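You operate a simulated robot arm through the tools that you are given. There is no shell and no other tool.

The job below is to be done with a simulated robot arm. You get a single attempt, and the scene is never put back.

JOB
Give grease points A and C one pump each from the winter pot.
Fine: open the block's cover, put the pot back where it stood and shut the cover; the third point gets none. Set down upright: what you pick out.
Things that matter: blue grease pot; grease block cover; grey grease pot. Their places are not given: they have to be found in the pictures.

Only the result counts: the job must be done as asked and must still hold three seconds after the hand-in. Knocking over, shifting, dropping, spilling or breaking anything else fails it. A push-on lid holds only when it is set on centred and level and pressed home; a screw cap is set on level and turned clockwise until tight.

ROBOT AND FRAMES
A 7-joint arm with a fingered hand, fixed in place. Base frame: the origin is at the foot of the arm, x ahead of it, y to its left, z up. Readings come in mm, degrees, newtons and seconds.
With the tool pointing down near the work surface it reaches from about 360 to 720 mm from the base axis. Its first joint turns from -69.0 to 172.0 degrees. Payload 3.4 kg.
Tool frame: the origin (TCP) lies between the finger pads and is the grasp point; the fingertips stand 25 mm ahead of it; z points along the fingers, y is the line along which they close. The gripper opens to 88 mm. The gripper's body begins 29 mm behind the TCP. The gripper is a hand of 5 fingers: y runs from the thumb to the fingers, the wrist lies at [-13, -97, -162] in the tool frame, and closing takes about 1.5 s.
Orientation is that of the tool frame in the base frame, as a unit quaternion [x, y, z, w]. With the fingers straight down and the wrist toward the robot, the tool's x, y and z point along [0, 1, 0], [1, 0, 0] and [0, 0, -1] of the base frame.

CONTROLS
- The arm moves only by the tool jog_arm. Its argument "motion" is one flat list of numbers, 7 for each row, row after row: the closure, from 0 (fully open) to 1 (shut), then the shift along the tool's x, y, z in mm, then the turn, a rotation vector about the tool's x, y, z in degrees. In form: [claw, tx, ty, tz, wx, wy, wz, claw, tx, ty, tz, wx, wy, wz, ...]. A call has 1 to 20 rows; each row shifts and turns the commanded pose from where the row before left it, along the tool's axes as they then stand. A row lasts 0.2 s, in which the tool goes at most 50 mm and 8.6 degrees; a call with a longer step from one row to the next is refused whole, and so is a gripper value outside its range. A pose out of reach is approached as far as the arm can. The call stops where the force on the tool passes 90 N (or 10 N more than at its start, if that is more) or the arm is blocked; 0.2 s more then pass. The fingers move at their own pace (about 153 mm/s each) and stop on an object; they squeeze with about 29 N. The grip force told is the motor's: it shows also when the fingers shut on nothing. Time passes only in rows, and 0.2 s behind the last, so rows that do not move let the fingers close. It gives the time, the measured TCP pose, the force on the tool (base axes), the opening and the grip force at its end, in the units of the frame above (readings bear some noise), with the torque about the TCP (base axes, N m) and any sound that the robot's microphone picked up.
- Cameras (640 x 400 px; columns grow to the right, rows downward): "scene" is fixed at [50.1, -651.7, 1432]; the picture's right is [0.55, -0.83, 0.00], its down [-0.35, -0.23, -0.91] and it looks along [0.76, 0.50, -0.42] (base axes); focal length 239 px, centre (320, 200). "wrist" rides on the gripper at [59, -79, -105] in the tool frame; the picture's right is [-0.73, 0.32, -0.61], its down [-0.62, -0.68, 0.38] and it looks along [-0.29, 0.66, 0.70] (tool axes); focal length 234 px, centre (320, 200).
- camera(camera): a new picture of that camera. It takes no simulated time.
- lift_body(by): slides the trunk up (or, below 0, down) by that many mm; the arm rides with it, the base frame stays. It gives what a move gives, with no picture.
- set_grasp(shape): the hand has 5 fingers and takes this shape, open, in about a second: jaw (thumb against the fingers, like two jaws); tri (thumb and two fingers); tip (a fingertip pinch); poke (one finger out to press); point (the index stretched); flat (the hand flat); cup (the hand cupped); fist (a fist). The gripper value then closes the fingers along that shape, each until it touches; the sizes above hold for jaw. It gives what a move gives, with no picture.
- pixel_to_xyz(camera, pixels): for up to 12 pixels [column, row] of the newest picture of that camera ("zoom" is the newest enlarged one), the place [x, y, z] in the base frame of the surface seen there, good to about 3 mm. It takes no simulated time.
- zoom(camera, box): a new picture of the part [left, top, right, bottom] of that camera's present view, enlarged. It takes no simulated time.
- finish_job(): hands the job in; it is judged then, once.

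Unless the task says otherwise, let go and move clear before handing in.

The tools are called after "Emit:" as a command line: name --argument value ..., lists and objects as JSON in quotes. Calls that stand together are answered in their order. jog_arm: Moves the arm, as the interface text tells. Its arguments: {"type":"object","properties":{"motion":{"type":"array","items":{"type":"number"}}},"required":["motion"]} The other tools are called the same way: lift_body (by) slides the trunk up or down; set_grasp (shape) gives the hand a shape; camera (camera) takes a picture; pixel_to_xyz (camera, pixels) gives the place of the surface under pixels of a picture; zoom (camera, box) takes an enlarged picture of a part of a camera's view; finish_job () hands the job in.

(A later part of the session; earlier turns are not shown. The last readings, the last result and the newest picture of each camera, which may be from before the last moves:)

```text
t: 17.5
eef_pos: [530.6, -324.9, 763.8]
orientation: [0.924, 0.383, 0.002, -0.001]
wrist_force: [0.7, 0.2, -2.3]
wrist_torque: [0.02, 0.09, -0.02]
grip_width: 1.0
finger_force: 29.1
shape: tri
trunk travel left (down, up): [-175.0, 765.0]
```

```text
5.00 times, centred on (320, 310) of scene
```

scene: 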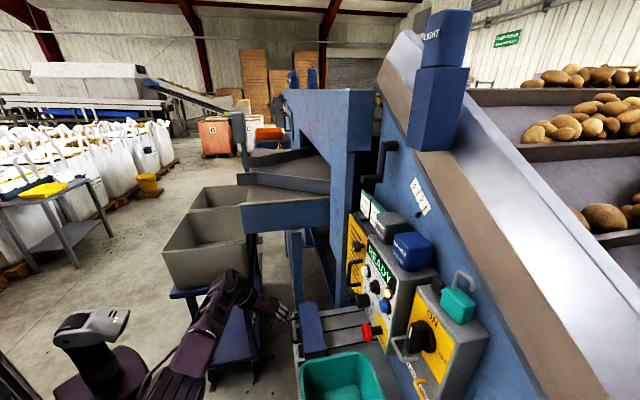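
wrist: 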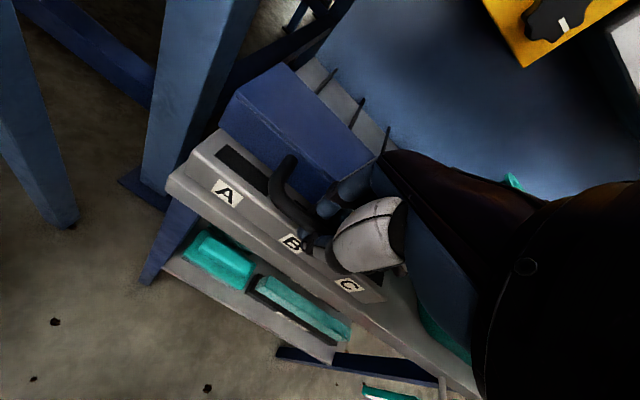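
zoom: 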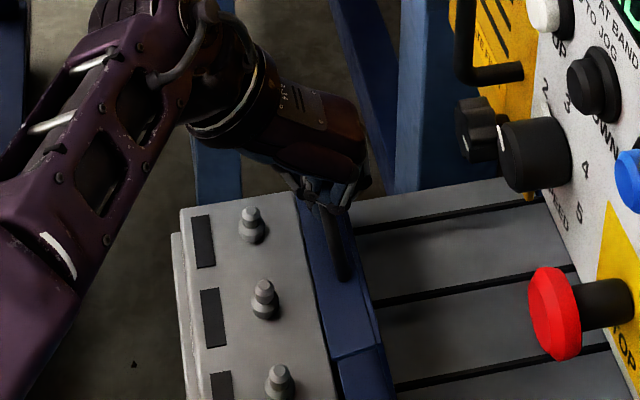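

The cover is now about upright (TCP d≈605, z≈764). Before going on past vertical I check the panel knobs' positions so the hand's back keeps clear.

Emit:
pixel_to_xyz --camera "scene" --pixels '[[375, 300], [365, 296], [369, 280], [366, 285], [382, 335], [340, 300], [342, 295], [330, 310], [338, 330], [330, 340], [352, 300], [344, 310]]'

Emit:
camera --camera "scene"

Emit:
camera --camera "wrist"

```text
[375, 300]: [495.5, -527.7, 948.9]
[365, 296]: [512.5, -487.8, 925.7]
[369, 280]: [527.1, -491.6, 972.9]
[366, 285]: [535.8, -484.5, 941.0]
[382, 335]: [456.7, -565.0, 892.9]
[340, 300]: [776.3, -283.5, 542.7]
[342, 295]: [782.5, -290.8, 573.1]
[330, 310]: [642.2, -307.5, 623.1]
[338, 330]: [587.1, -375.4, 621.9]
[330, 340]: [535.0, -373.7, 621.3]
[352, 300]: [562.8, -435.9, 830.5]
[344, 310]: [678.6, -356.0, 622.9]
```

```text
taken
```

scene: 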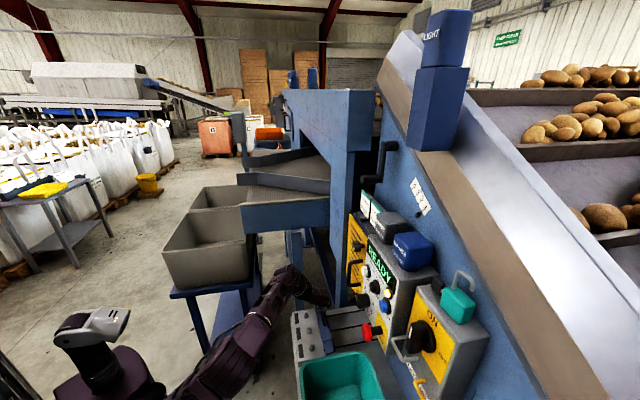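

```text
taken
```

wrist: 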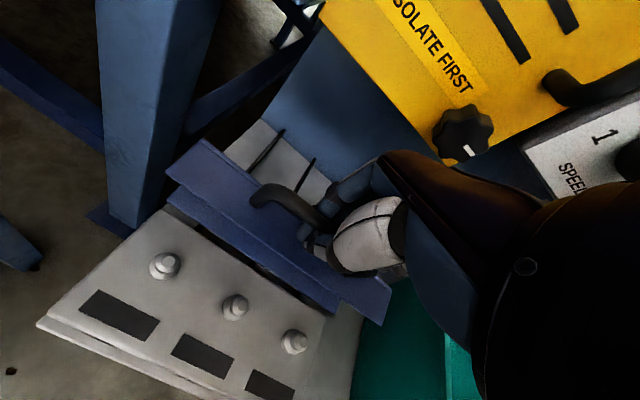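

I query the black knob on the yellow box (wrist (462,135)) and the cover's present edges.

Emit:
pixel_to_xyz --camera "wrist" --pixels '[[462, 135], [470, 155], [430, 90], [565, 85], [170, 170], [205, 140], [385, 290], [165, 210], [120, 220], [163, 262], [235, 303], [294, 340]]'

Emit:
zoom --camera "wrist" --box '[60, 110, 400, 390]'

```text
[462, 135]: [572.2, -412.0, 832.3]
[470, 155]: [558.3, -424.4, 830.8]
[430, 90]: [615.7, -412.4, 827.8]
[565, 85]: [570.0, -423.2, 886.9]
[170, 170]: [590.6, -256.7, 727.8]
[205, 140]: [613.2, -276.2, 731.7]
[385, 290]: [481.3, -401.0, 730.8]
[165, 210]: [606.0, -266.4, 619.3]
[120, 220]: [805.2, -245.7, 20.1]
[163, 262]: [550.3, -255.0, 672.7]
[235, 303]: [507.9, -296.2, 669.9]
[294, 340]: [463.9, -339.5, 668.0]
```

```text
1.43 times, centred on (230, 250) of wrist
```

zoom: 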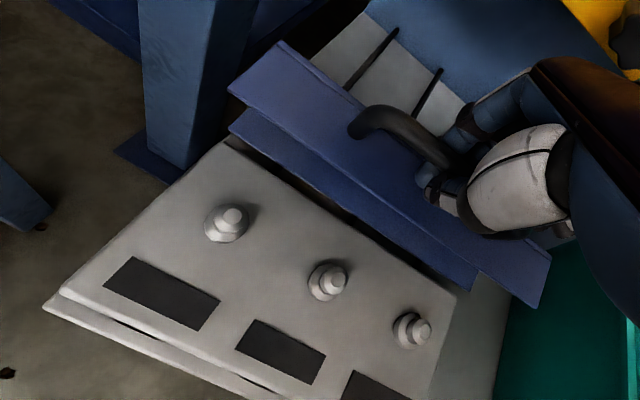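

The cover is at ~82° with its hinge near d=610, z=657, and a knob sits at (572,-412,832), d≈690, near the back of the hand. I tilt the hand about its x axis (fingers forward) to clear the knob before opening further.

Emit:
jog_arm --motion '[1, 0, 0, 0, -6, 0, 0, 1, 0, 0, 0, -6, 0, 0, 1, 0, 0, 0, -6, 0, 0, 1, 0, 0, 0, -6, 0, 0, 1, 0, 0, 0, -6, 0, 0, 1, 0, 0, 0, 0, 0, 0]'

Emit:
zoom --camera "scene" --box '[270, 270, 370, 350]'

Emit:
camera --camera "wrist"

```text
t: 18.9
eef_pos: [530.8, -325.1, 761.6]
orientation: [0.892, 0.37, 0.102, 0.239]
wrist_force: [0.0, -1.2, -6.4]
wrist_torque: [0.02, 0.07, -0.03]
grip_width: 1.1
finger_force: 28.9
shape: tri
trunk travel left (down, up): [-175.0, 765.0]
```

```text
5.00 times, centred on (320, 310) of scene
```

zoom: 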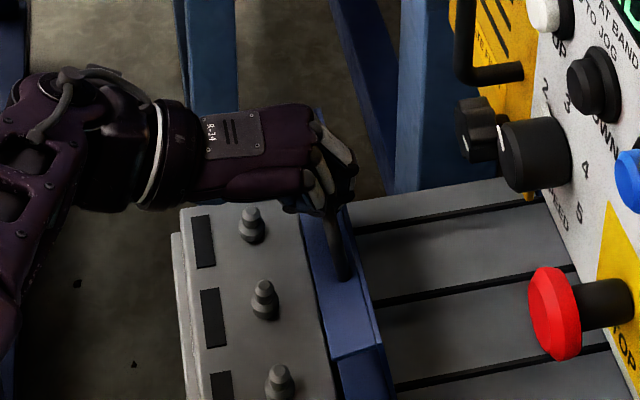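

```text
taken
```

wrist: 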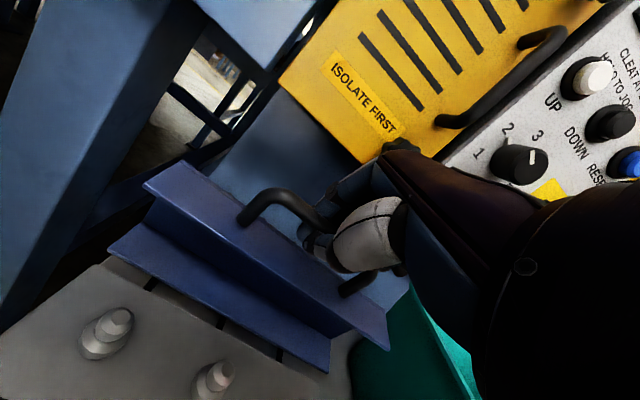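

Tilted 30° cleanly (down load ~6 N). I continue the arc to about 100° and watch the force for the stop.

Emit:
jog_arm --motion '[1, 0, 7.77, 4.95, 0, 0, 0, 1, 0, 7.37, 5.64, 0, 0, 0, 1, 0, 6.88, 6.28, 0, 0, 0, 1, 0, 0, 0, 0, 0, 0]'

Emit:
camera --camera "wrist"

Emit:
zoom --camera "scene" --box '[270, 270, 370, 350]'

```text
t: 19.9
eef_pos: [550.1, -342.4, 759.1]
orientation: [0.892, 0.37, 0.102, 0.238]
wrist_force: [-2.5, -0.5, -3.6]
wrist_torque: [-0.01, 0.02, -0.05]
grip_width: 1.1
finger_force: 29.3
shape: tri
trunk travel left (down, up): [-175.0, 765.0]
```

```text
taken
```

wrist: 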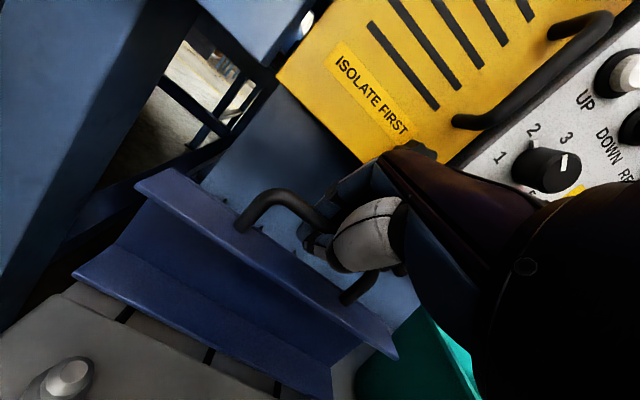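

```text
5.00 times, centred on (320, 310) of scene
```

zoom: 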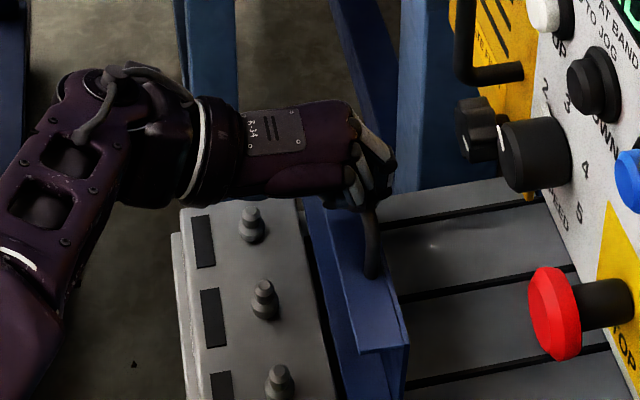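

No stop felt yet (TCP d≈631, z≈759, loads <4 N). I continue about 15° further.

Emit:
jog_arm --motion '[1, 0, 6.22, 6.82, 0, 0, 0, 1, 0, 5.7, 7.33, 0, 0, 0, 1, 0, 4.86, 7.77, 0, 0, 0, 1, 0, 0, 0, 0, 0, 0]'

Emit:
camera --camera "wrist"

Emit:
zoom --camera "scene" --box '[270, 270, 370, 350]'

```text
t: 20.9
eef_pos: [566.9, -361.1, 748.7]
orientation: [0.892, 0.369, 0.101, 0.239]
wrist_force: [-0.6, 1.0, -1.3]
wrist_torque: [0.02, 0.04, -0.03]
grip_width: 0.7
finger_force: 28.7
shape: tri
trunk travel left (down, up): [-175.0, 765.0]
```

```text
taken
```

wrist: 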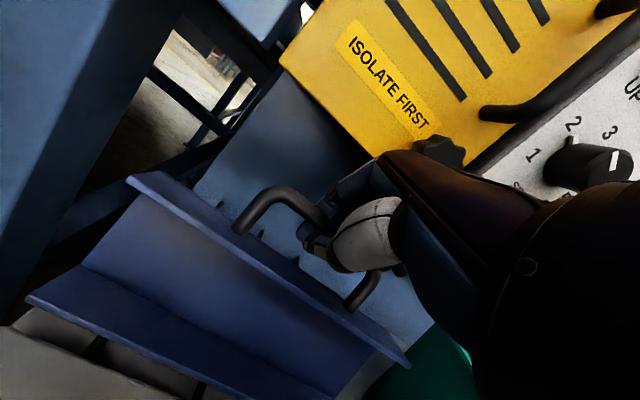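

```text
5.00 times, centred on (320, 310) of scene
```

zoom: 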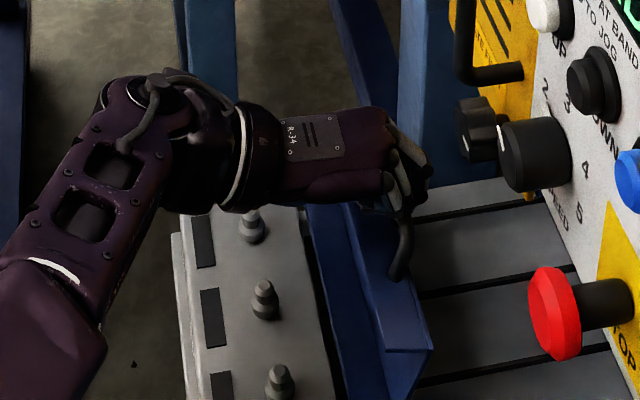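

Still free at ~108°. I follow another 10–15°, looking for the end stop.

Emit:
jog_arm --motion '[1, 0, 4.3, 7.8, 0, 0, 0, 1, 0, 3.8, 8.1, 0, 0, 0, 1, 0, 3.2, 8.4, 0, 0, 0, 1, 0, 0, 0, 0, 0, 0]'

Emit:
camera --camera "wrist"

Emit:
zoom --camera "scene" --box '[270, 270, 370, 350]'

```text
t: 21.9
eef_pos: [580.1, -373.0, 739.3]
orientation: [0.891, 0.371, 0.105, 0.241]
wrist_force: [-15.8, 17.0, 13.1]
wrist_torque: [-0.45, 0.25, -0.23]
grip_width: 0.9
finger_force: 28.5
shape: tri
trunk travel left (down, up): [-175.0, 765.0]
```

```text
taken
```

wrist: 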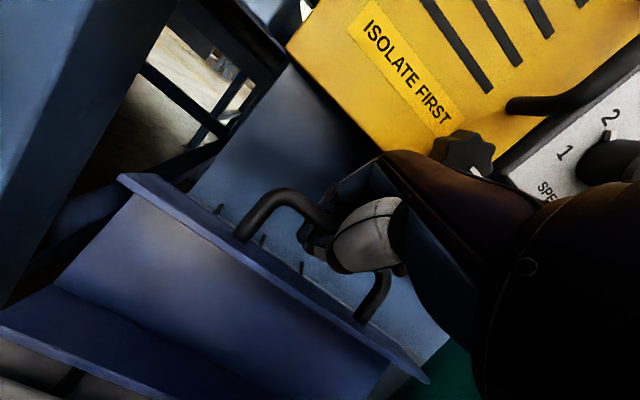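

```text
5.00 times, centred on (320, 310) of scene
```

zoom: 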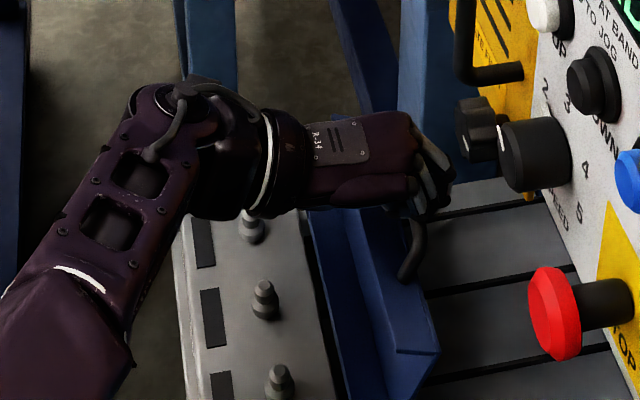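

Now there is a clear stop (≈23 N back) with the cover at ~117°, and the torque says the load is at the bar. I back off slightly and open the fingers a bit to see whether the cover stays.

Emit:
jog_arm --motion '[1, 0, -2, -4, 0, 0, 0, 0.9, 0, 0, 0, 0, 0, 0, 0.7, 0, 0, 0, 0, 0, 0, 0.55, 0, 0, 0, 0, 0, 0, 0.55, 0, 0, 0, 0, 0, 0, 0.55, 0, 0, 0, 0, 0, 0]'

Emit:
camera --camera "wrist"

Emit:
zoom --camera "scene" --box '[270, 270, 370, 350]'

```text
t: 23.3
eef_pos: [578.1, -372.4, 740.9]
orientation: [0.892, 0.368, 0.103, 0.241]
wrist_force: [3.0, 1.9, 25.7]
wrist_torque: [-0.45, 0.33, -0.17]
grip_width: 34.5
finger_force: 0.0
shape: tri
trunk travel left (down, up): [-175.0, 765.0]
```

```text
taken
```

wrist: 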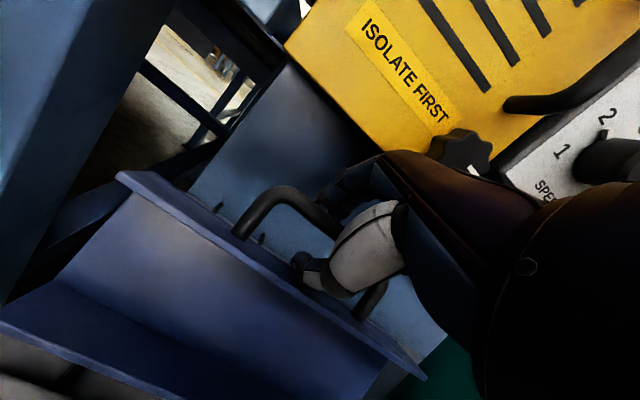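

```text
5.00 times, centred on (320, 310) of scene
```

zoom: 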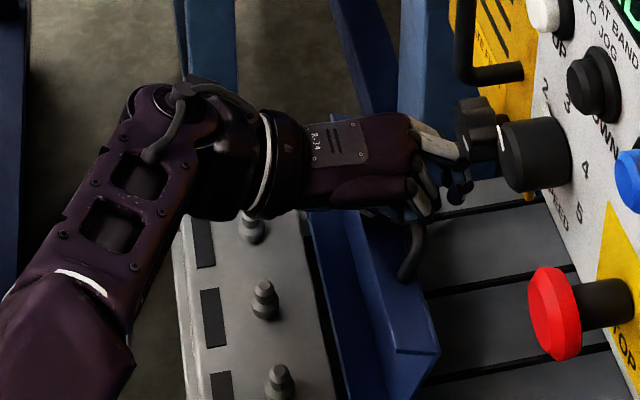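

The fingers opened but a 26 N upward load appears — the thumb likely rests on the flange. I retreat along the finger direction to release.

Emit:
jog_arm --motion '[0.55, 0, 0, -6, 0, 0, 0, 0.55, 0, 0, -8, 0, 0, 0, 0.55, 0, 0, -10, 0, 0, 0, 0.55, 0, 0, -12, 0, 0, 0, 0.55, 0, 0, -14, 0, 0, 0]'

Emit:
camera --camera "wrist"

Emit:
zoom --camera "scene" --box '[270, 270, 370, 350]'

```text
t: 24.5
eef_pos: [564.3, -358.9, 780.1]
orientation: [0.893, 0.368, 0.1, 0.239]
wrist_force: [0.0, -0.4, -1.2]
wrist_torque: [0.01, 0.0, -0.02]
grip_width: 39.4
finger_force: 0.0
shape: tri
trunk travel left (down, up): [-175.0, 765.0]
```

```text
taken
```

wrist: 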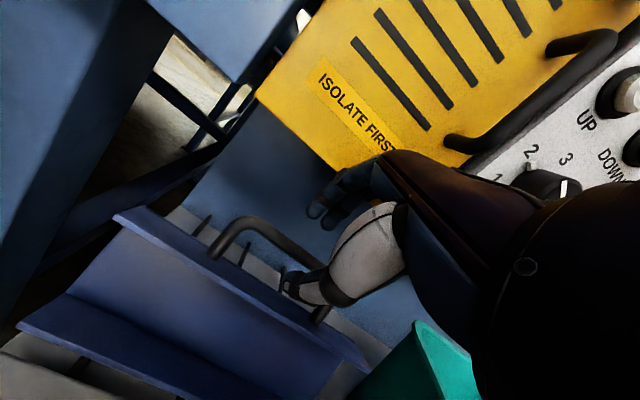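

```text
5.00 times, centred on (320, 310) of scene
```

zoom: 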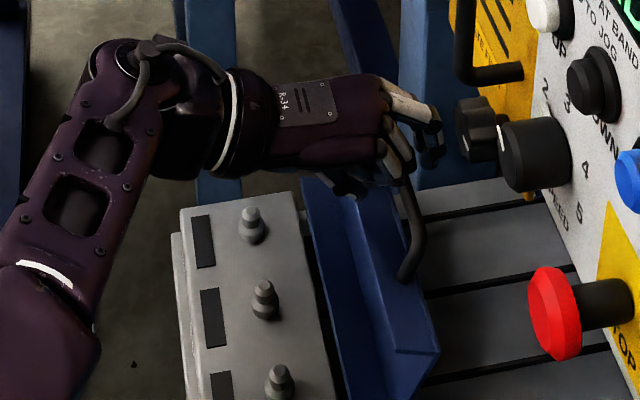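

The cover stays open by itself at about 115° and the hand is free. I withdraw up and back to view the whole block.

Emit:
jog_arm --motion '[0.4, 0, 0, -20, 0, 0, 0, 0.2, 0, 0, -20, 0, 0, 0, 0, 0, -21.65, -12.5, 0, 0, 0, 0, 0, -21.65, -12.5, 0, 0, 0, 0, 0, -21.65, -12.5, 0, 0, 0, 0, 0, -21.65, -12.5, 0, 0, 0, 0, 0, -21.65, -12.5, 0, 0, 0, 0, 0, -21.65, -12.5, 0, 0, 0]'

Emit:
camera --camera "wrist"

Emit:
zoom --camera "scene" --box '[270, 280, 370, 360]'

```text
t: 26.3
eef_pos: [441.6, -265.4, 811.2]
orientation: [0.892, 0.371, 0.103, 0.237]
wrist_force: [-0.2, 0.1, -0.6]
wrist_torque: [-0.04, -0.02, 0.02]
grip_width: 88.0
finger_force: 0.0
shape: tri
out of reach, approached as far as the arm can: row 7, 8
trunk travel left (down, up): [-175.0, 765.0]
```

```text
taken
```

wrist: 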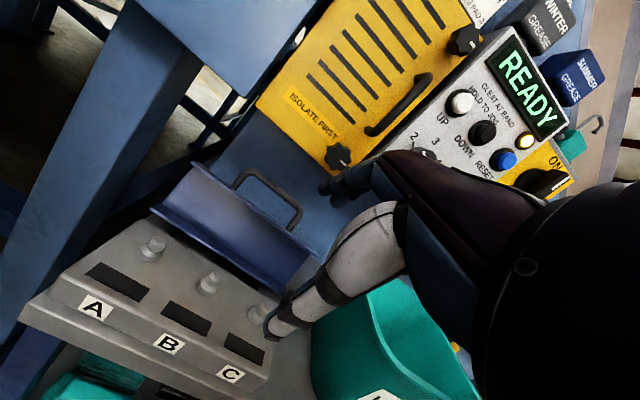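

```text
5.00 times, centred on (320, 320) of scene
```

zoom: 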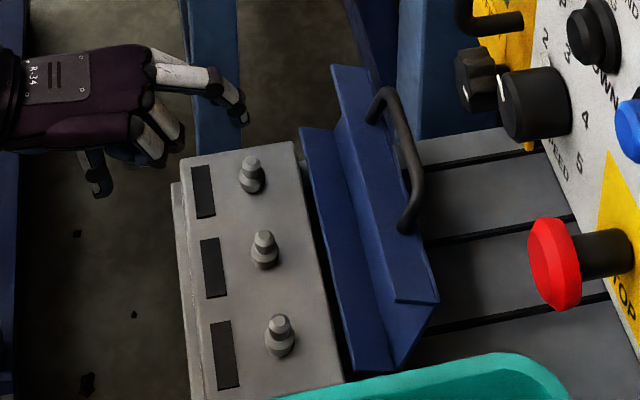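

The block is open, with three nipples in view. I measure nipple tops and the cover's open position, and nipple shape.

Emit:
zoom --camera "scene" --box '[295, 300, 345, 360]'

Emit:
pixel_to_xyz --camera "scene" --pixels '[[320, 312], [320.2, 318], [322.8, 328], [323, 334], [325.8, 345], [326, 351], [332, 307], [337, 347], [351, 343], [347, 354], [344, 303], [354, 330]]'

Emit:
zoom --camera "wrist" --box '[60, 210, 300, 390]'

Emit:
pixel_to_xyz --camera "wrist" --pixels '[[155, 242], [149, 253], [211, 276], [205, 288], [262, 305], [256, 316], [118, 282], [186, 320], [246, 348], [150, 210], [310, 260], [240, 180]]'

```text
6.67 times, centred on (320, 330) of scene
```

zoom: 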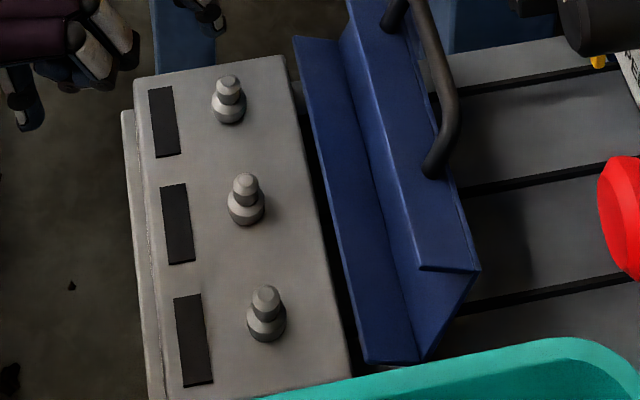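

```text
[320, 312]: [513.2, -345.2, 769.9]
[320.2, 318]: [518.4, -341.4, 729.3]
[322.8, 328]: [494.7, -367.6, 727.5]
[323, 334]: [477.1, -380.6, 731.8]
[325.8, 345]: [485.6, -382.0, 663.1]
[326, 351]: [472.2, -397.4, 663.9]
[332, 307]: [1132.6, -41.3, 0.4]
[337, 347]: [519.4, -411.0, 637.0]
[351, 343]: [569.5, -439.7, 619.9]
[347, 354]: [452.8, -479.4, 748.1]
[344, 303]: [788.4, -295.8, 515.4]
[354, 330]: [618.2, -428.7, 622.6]
```

```text
2.22 times, centred on (180, 300) of wrist
```

zoom: 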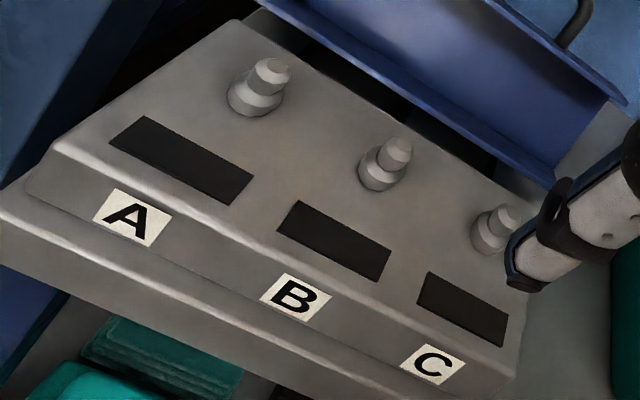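

```text
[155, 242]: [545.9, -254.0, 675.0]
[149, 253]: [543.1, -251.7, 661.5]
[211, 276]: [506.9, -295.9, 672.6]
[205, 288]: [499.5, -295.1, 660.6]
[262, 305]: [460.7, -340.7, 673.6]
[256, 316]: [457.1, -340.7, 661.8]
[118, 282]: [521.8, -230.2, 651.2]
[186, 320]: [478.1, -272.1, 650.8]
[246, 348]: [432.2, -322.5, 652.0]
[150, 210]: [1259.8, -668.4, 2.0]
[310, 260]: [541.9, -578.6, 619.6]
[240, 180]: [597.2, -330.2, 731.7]
```

I refresh the scene picture and query the nipple tops in an enlarged view.

Emit:
camera --camera "scene"

Emit:
zoom --camera "scene" --box '[295, 300, 345, 360]'

Emit:
pixel_to_xyz --camera "zoom" --pixels '[[228, 82], [229, 95], [229, 112], [245, 182], [246, 198], [246, 213], [265, 295], [266, 310], [267, 330], [165, 120], [177, 225], [192, 340]]'

Emit:
pixel_to_xyz --camera "zoom" --pixels '[[300, 45], [370, 355], [425, 265], [475, 268], [420, 355], [440, 165], [355, 30], [450, 60], [150, 90], [285, 65], [345, 370], [190, 385]]'

```text
taken
```

scene: 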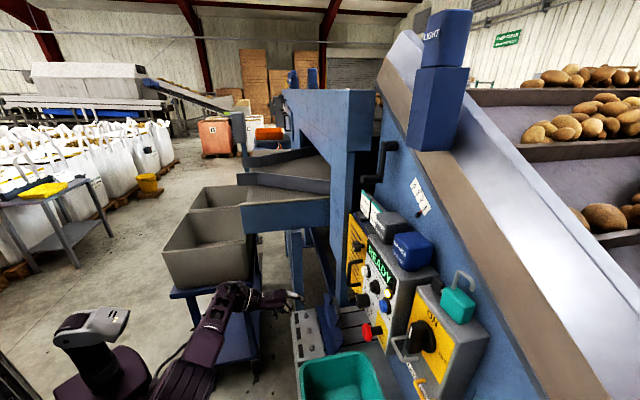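

```text
6.67 times, centred on (320, 330) of scene
```

zoom: 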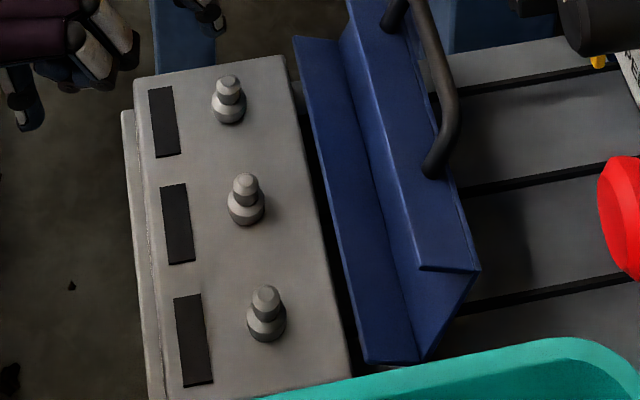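

```text
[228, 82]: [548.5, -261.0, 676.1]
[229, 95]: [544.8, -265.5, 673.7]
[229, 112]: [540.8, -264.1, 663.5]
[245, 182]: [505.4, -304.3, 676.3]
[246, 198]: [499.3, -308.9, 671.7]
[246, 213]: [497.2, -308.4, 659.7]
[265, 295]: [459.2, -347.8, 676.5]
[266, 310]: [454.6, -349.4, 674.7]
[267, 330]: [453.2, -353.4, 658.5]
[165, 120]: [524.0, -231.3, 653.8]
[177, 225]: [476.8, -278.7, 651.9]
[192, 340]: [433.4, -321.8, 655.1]
```

```text
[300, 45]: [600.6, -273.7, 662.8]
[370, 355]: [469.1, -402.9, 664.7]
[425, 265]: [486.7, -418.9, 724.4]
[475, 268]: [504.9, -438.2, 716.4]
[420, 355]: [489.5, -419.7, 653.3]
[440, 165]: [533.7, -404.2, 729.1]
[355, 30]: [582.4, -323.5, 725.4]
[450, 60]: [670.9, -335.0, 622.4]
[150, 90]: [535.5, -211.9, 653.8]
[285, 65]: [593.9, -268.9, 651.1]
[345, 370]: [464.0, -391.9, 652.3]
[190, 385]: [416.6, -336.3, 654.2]
```

Nipple centres come out near A (549,-257), B (505,-301), C (461,-345), tops z≈677. Now I measure the winter pot precisely.

Emit:
zoom --camera "scene" --box '[365, 200, 445, 275]'

Emit:
pixel_to_xyz --camera "zoom" --pixels '[[170, 105], [260, 90], [340, 140], [215, 165], [330, 170], [250, 205], [200, 170], [145, 150], [245, 265], [290, 300], [320, 215], [280, 230]]'

Emit:
zoom --camera "wrist" --box '[480, 0, 620, 110]'

Emit:
pixel_to_xyz --camera "zoom" --pixels '[[190, 70], [330, 80], [300, 190], [250, 210], [160, 190], [200, 220], [240, 20], [420, 270], [560, 320], [290, 270], [340, 300], [330, 150]]'

```text
5.33 times, centred on (405, 238) of scene
```

zoom: 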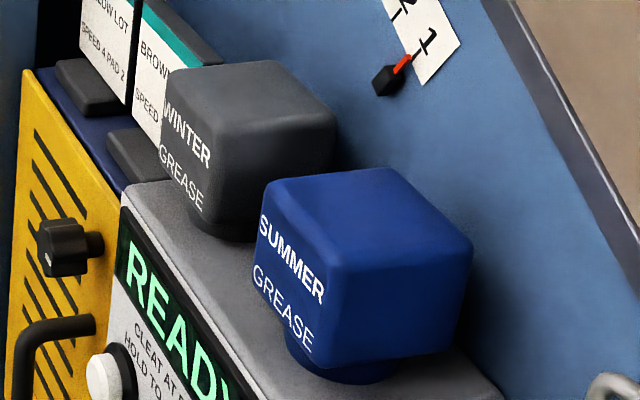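

```text
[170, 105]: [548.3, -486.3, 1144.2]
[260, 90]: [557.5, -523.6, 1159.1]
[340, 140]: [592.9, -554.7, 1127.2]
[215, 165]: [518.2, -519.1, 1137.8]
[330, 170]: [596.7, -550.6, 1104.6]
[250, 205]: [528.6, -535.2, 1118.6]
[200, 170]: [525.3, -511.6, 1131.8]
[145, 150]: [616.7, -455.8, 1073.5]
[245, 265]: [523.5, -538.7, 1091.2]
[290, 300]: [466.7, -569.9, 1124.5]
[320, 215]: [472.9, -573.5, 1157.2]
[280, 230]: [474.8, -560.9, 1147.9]
```

```text
3.64 times, centred on (550, 55) of wrist
```

zoom: 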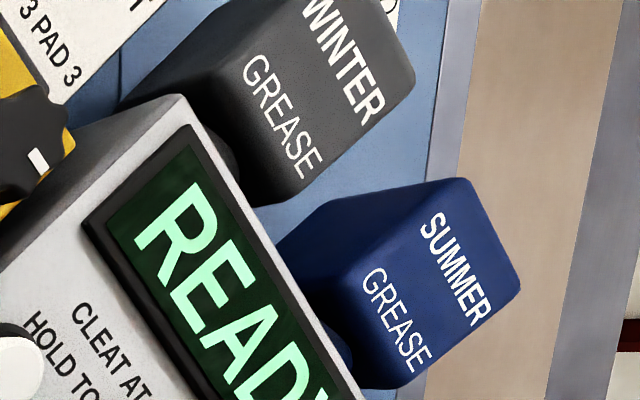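

```text
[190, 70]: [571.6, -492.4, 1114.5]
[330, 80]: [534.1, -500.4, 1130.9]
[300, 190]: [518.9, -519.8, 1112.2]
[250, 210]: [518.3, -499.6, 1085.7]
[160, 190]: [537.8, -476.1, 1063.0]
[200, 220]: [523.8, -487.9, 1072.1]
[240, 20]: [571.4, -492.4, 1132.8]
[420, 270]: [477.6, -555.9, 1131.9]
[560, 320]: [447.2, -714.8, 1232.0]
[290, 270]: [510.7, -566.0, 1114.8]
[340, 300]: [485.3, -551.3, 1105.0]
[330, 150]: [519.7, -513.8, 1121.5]
```

The grey pot spans about s −57…+4 (61 mm wide), front d≈731, body z 1108–1158, with a 33 mm gap to the blue pot; its back is too near the wall for fingers, so I'll grip it from its left and right sides. I raise the trunk back up first.

Emit:
lift_body --by 400

Emit:
camera --camera "wrist"

Emit:
camera --camera "scene"

```text
t: 30.1
eef_pos: [442.7, -265.2, 1211.4]
orientation: [0.892, 0.371, 0.103, 0.238]
wrist_force: [0.1, -0.3, -0.5]
wrist_torque: [-0.02, -0.02, 0.01]
grip_width: 88.0
finger_force: 0.1
shape: tri
trunk travel left (down, up): [-575.0, 365.0]
```

```text
taken
```

wrist: 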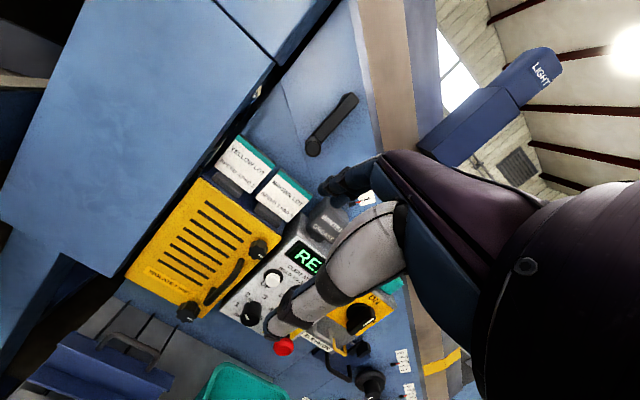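

```text
taken
```

scene: 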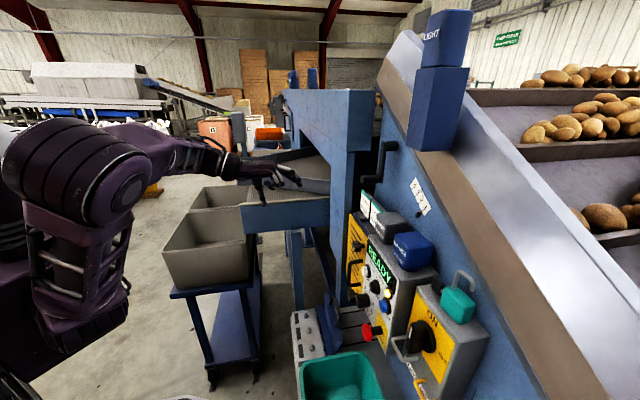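

I zoom on the area left of the grey pot to find the BROWN LOT card's right edge.

Emit:
zoom --camera "wrist" --box '[220, 130, 360, 270]'

Emit:
pixel_to_xyz --camera "wrist" --pixels '[[309, 197], [290, 222], [300, 205], [265, 215], [275, 205], [280, 175], [258, 195], [312, 225], [330, 215], [318, 205], [305, 235], [300, 240]]'

```text
2.86 times, centred on (290, 200) of wrist
```

zoom: 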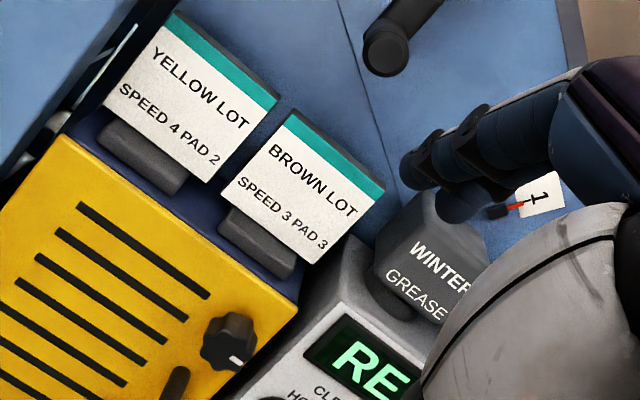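

```text
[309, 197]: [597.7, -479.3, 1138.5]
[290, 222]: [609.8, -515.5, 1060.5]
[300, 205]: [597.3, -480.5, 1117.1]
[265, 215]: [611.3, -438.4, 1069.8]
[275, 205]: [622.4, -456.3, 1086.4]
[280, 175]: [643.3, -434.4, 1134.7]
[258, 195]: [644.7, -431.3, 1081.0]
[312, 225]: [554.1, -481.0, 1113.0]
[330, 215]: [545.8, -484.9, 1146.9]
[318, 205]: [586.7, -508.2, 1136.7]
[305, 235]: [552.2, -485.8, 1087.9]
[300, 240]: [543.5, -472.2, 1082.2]
```

The card's right edge is at s≈−84, leaving about 27 mm left of the pot and 33 mm right of it — enough for fingers. I now turn the hand upright and yaw it 90° left so it closes along the panel, watching reach.

Emit:
jog_arm --motion '[0, 0, 0, 0, 7.5, 0, 0, 0, 0, 0, 0, 7.5, 0, 0, 0, 0, 0, 0, 7.5, 0, 0, 0, 0, 0, 0, 7.5, 0, 0, 0, 0, 0, 0, 0, 0, -8.18, 0, 0, 0, 0, 0, 0, -8.18, 0, 0, 0, 0, 0, 0, -8.18, 0, 0, 0, 0, 0, 0, -8.18, 0, 0, 0, 0, 0, 0, -8.18, 0, 0, 0, 0, 0, 0, -8.18, 0, 0, 0, 0, 0, 0, -8.18, 0, 0, 0, 0, 0, 0, -8.18, 0, 0, 0, 0, 0, 0, -8.18, 0, 0, 0, 0, 0, 0, -8.18, 0, 0, 0, 0, 0, 0, -8.2]'

Emit:
camera --camera "scene"

Emit:
camera --camera "wrist"

```text
t: 33.3
eef_pos: [442.7, -265.8, 1210.9]
orientation: [0.38, 0.925, 0.003, 0.001]
wrist_force: [0.0, 0.0, -0.5]
wrist_torque: [0.03, 0.01, -0.02]
grip_width: 87.7
finger_force: 0.0
shape: tri
trunk travel left (down, up): [-575.0, 365.0]
```

```text
taken
```

scene: 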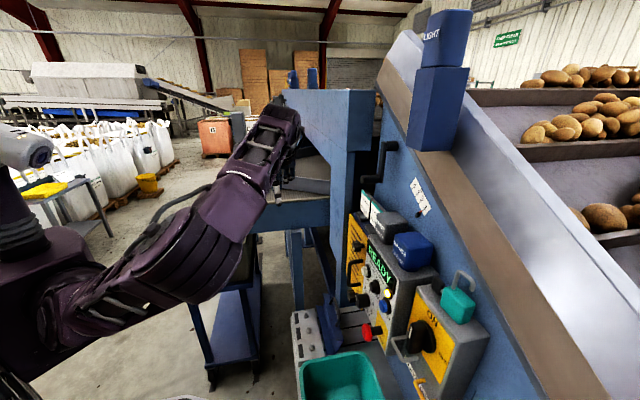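

```text
taken
```

wrist: 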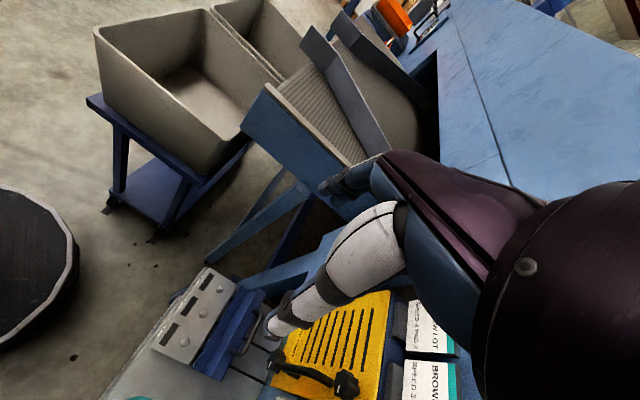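

The hand now closes along the panel (y toward upper-left of the machine) without reach problems. I tilt the fingers 45° forward and move to a stand-off point 100 mm short of the grey pot.

Emit:
jog_arm --motion '[0, 0, 0, 0, 0, -7.5, 0, 0, 0, 0, 0, 0, -7.5, 0, 0, 0, 0, 0, 0, -7.5, 0, 0, 0, 0, 0, 0, -7.5, 0, 0, 0, 0, 0, 0, -7.5, 0, 0, 0, 0, 0, 0, -7.5, 0, 0, -21.1, -16.5, 21.1, 0, 0, 0, 0, -21.1, -16.5, 21.1, 0, 0, 0, 0, -21.1, -16.5, 21.1, 0, 0, 0]'

Emit:
camera --camera "scene"

Emit:
camera --camera "wrist"

```text
t: 35.3
eef_pos: [468.6, -362.5, 1210.4]
orientation: [0.352, 0.854, -0.143, 0.355]
wrist_force: [-0.1, -1.0, -0.4]
wrist_torque: [0.02, 0.0, -0.02]
grip_width: 87.9
finger_force: 0.1
shape: tri
trunk travel left (down, up): [-575.0, 365.0]
```

```text
taken
```

scene: 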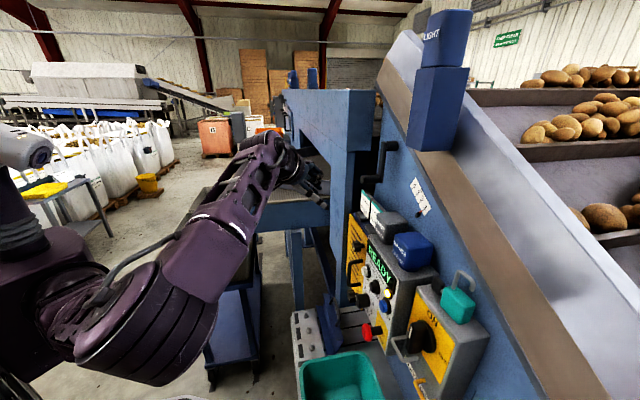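

```text
taken
```

wrist: 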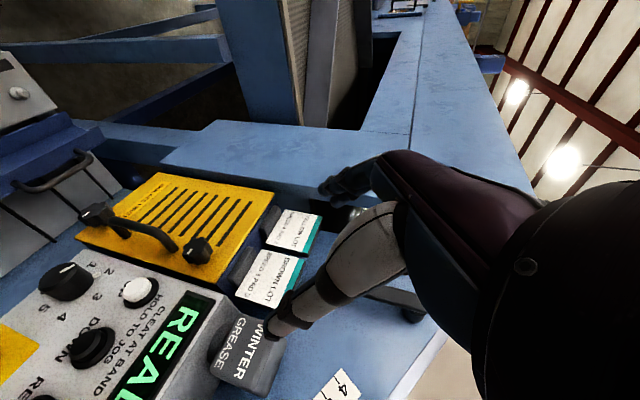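

Reach is fine and the wrist camera sees the grey pot at (245,345). I continue to the stand-off point.

Emit:
jog_arm --motion '[0.1, -21.8, -16.3, 21.8, 0, 0, 0, 0.1, -21.8, -16.3, 21.8, 0, 0, 0, 0.1, -21.8, -16.3, 21.8, 0, 0, 0, 0.1, 0, 0, 0, 0, 0, 0]'

Emit:
camera --camera "scene"

Emit:
camera --camera "wrist"

```text
t: 36.3
eef_pos: [500.2, -459.9, 1209.2]
orientation: [0.353, 0.854, -0.142, 0.355]
wrist_force: [-0.5, -0.2, 0.3]
wrist_torque: [-0.02, 0.01, -0.02]
grip_width: 79.4
finger_force: 0.1
shape: tri
trunk travel left (down, up): [-575.0, 365.0]
```

```text
taken
```

scene: 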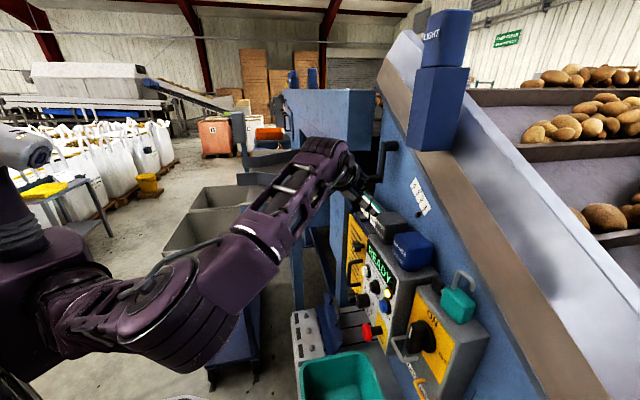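

```text
taken
```

wrist: 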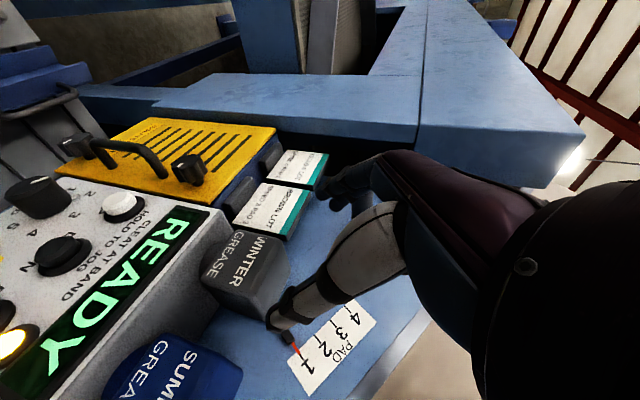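

TCP is now at s≈−28, d≈679. I measure the pot again from this nearer view, plus the finger and thumb tips, to align the grasp.

Emit:
zoom --camera "wrist" --box '[180, 130, 400, 350]'

Emit:
pixel_to_xyz --camera "wrist" --pixels '[[240, 228], [282, 240], [205, 265], [203, 275], [243, 305], [262, 315], [250, 280], [288, 262], [262, 240], [292, 245], [275, 320], [325, 190]]'

Emit:
pixel_to_xyz --camera "wrist" --pixels '[[270, 262], [250, 240], [225, 260], [280, 285], [265, 295], [215, 300], [285, 215], [310, 185], [340, 205], [335, 180], [272, 310], [150, 345]]'

```text
1.82 times, centred on (290, 240) of wrist
```

zoom: 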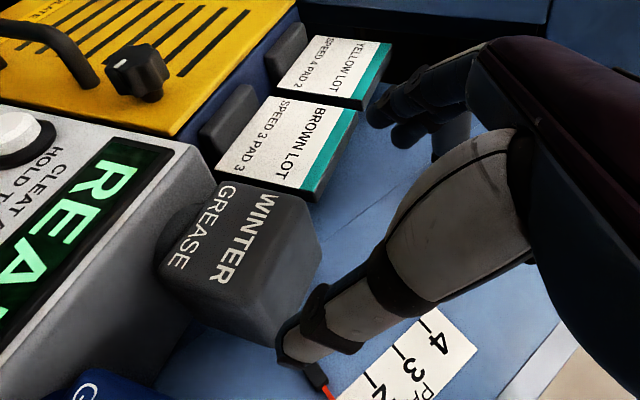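

```text
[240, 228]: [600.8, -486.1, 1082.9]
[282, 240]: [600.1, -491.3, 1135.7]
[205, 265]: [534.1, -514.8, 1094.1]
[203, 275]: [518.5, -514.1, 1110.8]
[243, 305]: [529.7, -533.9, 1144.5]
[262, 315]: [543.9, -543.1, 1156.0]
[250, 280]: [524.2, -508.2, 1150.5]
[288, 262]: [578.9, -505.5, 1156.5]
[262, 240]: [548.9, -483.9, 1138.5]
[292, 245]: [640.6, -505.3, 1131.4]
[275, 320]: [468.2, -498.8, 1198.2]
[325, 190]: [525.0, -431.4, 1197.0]
```

```text
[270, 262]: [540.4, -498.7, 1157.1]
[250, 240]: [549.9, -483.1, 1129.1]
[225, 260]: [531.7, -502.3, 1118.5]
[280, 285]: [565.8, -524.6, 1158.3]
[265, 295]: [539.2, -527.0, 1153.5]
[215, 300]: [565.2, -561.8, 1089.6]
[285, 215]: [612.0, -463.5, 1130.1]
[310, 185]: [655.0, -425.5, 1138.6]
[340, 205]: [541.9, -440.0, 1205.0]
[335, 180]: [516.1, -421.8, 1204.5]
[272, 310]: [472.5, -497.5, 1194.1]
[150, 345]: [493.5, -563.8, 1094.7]
```

I refine the pot's back edge and the hand's tips with the enlarged view.

Emit:
zoom --camera "wrist" --box '[190, 210, 310, 330]'

Emit:
pixel_to_xyz --camera "zoom" --pixels '[[415, 150], [425, 190], [400, 240], [380, 260], [330, 60], [390, 110], [300, 200], [180, 150], [300, 270], [200, 200], [230, 60], [270, 120]]'

```text
3.33 times, centred on (250, 270) of wrist
```

zoom: 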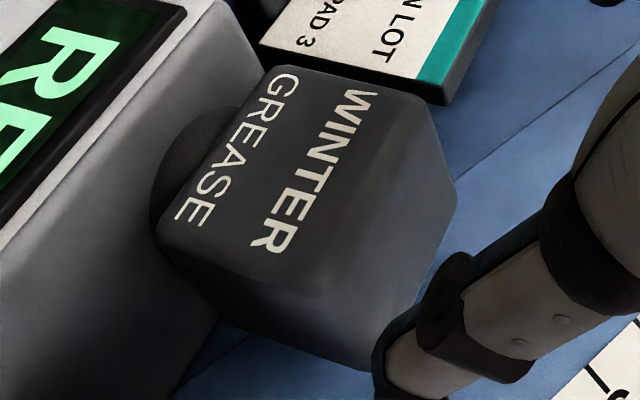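

```text
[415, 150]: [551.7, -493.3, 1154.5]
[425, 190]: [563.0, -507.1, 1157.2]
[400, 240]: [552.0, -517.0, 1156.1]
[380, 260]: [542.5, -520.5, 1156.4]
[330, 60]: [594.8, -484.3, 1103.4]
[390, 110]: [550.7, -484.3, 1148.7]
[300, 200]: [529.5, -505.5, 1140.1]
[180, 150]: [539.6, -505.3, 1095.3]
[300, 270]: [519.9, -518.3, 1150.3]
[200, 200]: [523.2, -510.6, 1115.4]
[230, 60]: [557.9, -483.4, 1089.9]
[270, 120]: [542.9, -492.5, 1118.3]
```

I query along the top face's rear edge once more.

Emit:
pixel_to_xyz --camera "zoom" --pixels '[[452, 190], [448, 185], [445, 210], [435, 235], [425, 260], [415, 285], [395, 310], [370, 345], [340, 330], [360, 300], [430, 140], [440, 160]]'

```text
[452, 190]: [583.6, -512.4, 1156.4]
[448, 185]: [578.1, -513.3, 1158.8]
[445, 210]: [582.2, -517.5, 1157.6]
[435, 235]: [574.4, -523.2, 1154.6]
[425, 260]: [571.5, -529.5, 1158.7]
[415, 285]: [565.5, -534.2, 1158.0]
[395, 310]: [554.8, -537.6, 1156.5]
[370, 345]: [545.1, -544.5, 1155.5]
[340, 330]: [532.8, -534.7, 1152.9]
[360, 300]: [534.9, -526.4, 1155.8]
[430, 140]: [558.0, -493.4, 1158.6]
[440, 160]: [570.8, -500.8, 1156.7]
```

The pot is 61 mm wide (s −57…+4) and ~51 mm deep (d 730…781), centred near s=−26.5, d=755.5. I set the opening to ~76 mm and advance 60 mm along the fingers, then check.

Emit:
jog_arm --motion '[0.14, -0.3, -1.2, 12, 0, 0, 0, 0.14, -0.3, -1.3, 12, 0, 0, 0, 0.14, 0, 0, 12, 0, 0, 0, 0.14, 0, 0, 12, 0, 0, 0, 0.14, 0, 0, 12, 0, 0, 0]'

Emit:
camera --camera "wrist"

Emit:
zoom --camera "scene" --box '[310, 140, 450, 260]'

```text
t: 37.5
eef_pos: [533.6, -495.0, 1167.3]
orientation: [0.353, 0.853, -0.143, 0.356]
wrist_force: [-0.3, 0.1, 0.3]
wrist_torque: [-0.02, -0.02, 0.02]
grip_width: 76.1
finger_force: 0.0
shape: tri
trunk travel left (down, up): [-575.0, 365.0]
```

```text
taken
```

wrist: 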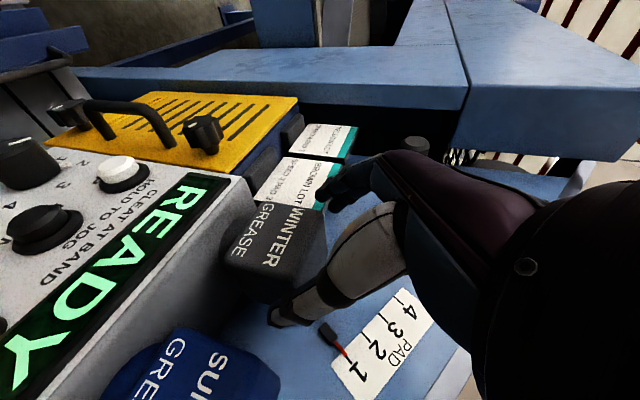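

```text
3.33 times, centred on (380, 200) of scene
```

zoom: 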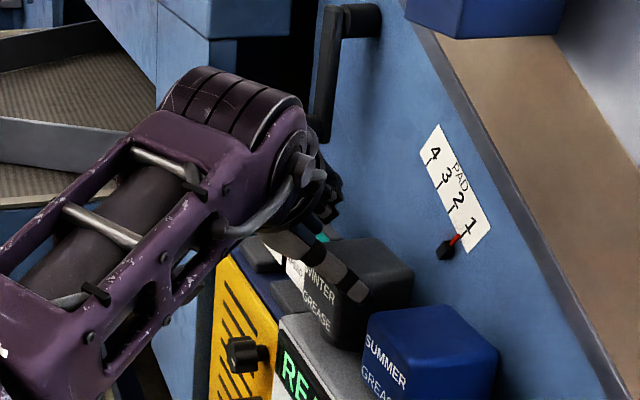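

The hand is 40 mm short and aligned; a black crank at scene (385,150) is near the knuckles, so I measure it and the tips before closing in.

Emit:
camera --camera "scene"

Emit:
pixel_to_xyz --camera "scene" --pixels '[[381, 172], [383, 150], [393, 146], [380, 178], [385, 195], [383, 188], [375, 215], [390, 228], [378, 203], [366, 210]]'

Emit:
zoom --camera "wrist" --box '[200, 140, 400, 330]'

Emit:
pixel_to_xyz --camera "wrist" --pixels '[[325, 195], [335, 205], [345, 185], [285, 310], [272, 318], [310, 295], [415, 145], [320, 225], [300, 275], [322, 180]]'

```text
taken
```

scene: 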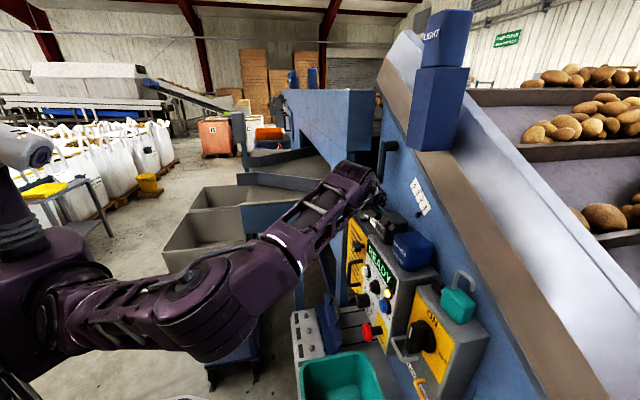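

```text
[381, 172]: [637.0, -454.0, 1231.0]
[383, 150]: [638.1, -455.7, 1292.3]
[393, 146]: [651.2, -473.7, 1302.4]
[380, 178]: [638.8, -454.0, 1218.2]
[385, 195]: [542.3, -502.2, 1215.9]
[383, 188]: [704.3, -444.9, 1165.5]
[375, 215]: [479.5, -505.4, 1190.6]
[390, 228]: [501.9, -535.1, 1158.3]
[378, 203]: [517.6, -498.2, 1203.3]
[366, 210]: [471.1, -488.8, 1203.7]
```

```text
2.11 times, centred on (300, 235) of wrist
```

zoom: 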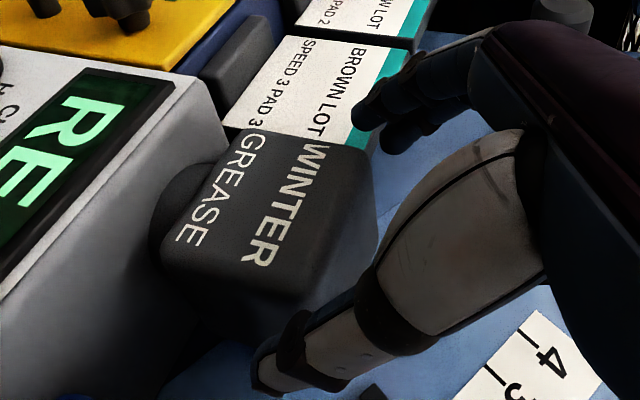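

```text
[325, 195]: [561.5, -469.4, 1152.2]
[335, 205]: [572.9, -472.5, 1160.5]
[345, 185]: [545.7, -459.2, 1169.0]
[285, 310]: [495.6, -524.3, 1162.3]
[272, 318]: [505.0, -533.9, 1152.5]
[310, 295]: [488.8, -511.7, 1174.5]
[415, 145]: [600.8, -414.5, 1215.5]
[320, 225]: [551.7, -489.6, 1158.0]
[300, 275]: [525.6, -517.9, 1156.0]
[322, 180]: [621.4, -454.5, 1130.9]
```

The crank is clear (s≈−130) and tips straddle the pot with ~7–8 mm each side. I advance the last 33 mm and stop to check force.

Emit:
jog_arm --motion '[0.14, 1, -1, 9, 0, 0, 0, 0.14, 1, 0, 9, 0, 0, 0, 0.14, 1, 0, 8, 0, 0, 0, 0.14, 1, 0, 7, 0, 0, 0]'

Emit:
zoom --camera "wrist" --box '[200, 140, 400, 330]'

Emit:
zoom --camera "scene" --box '[340, 170, 450, 260]'

```text
t: 38.5
eef_pos: [546.7, -509.4, 1142.0]
orientation: [0.353, 0.854, -0.143, 0.355]
wrist_force: [-0.7, -0.1, 0.6]
wrist_torque: [0.03, 0.01, 0.01]
grip_width: 75.9
finger_force: 0.0
shape: tri
trunk travel left (down, up): [-575.0, 365.0]
```

```text
2.11 times, centred on (300, 235) of wrist
```

zoom: 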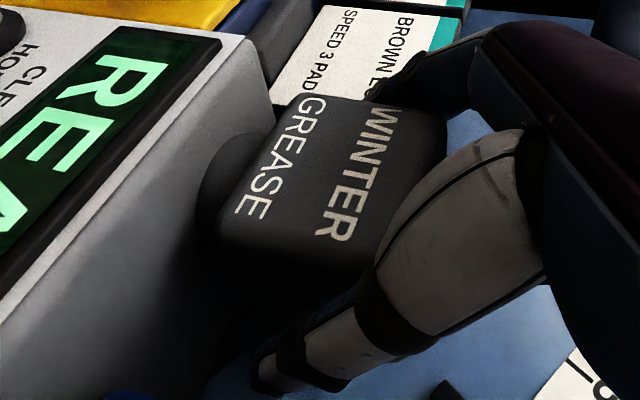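

```text
4.44 times, centred on (395, 215) of scene
```

zoom: 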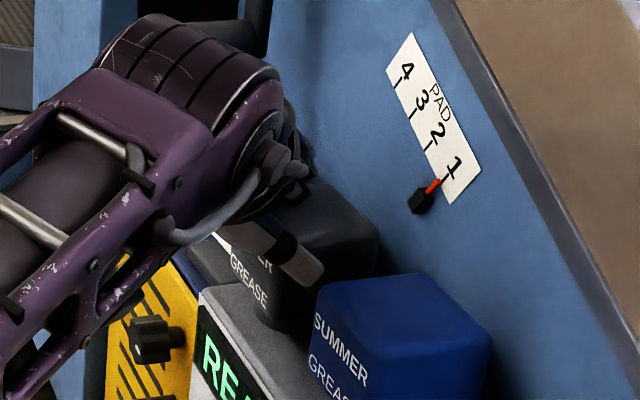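

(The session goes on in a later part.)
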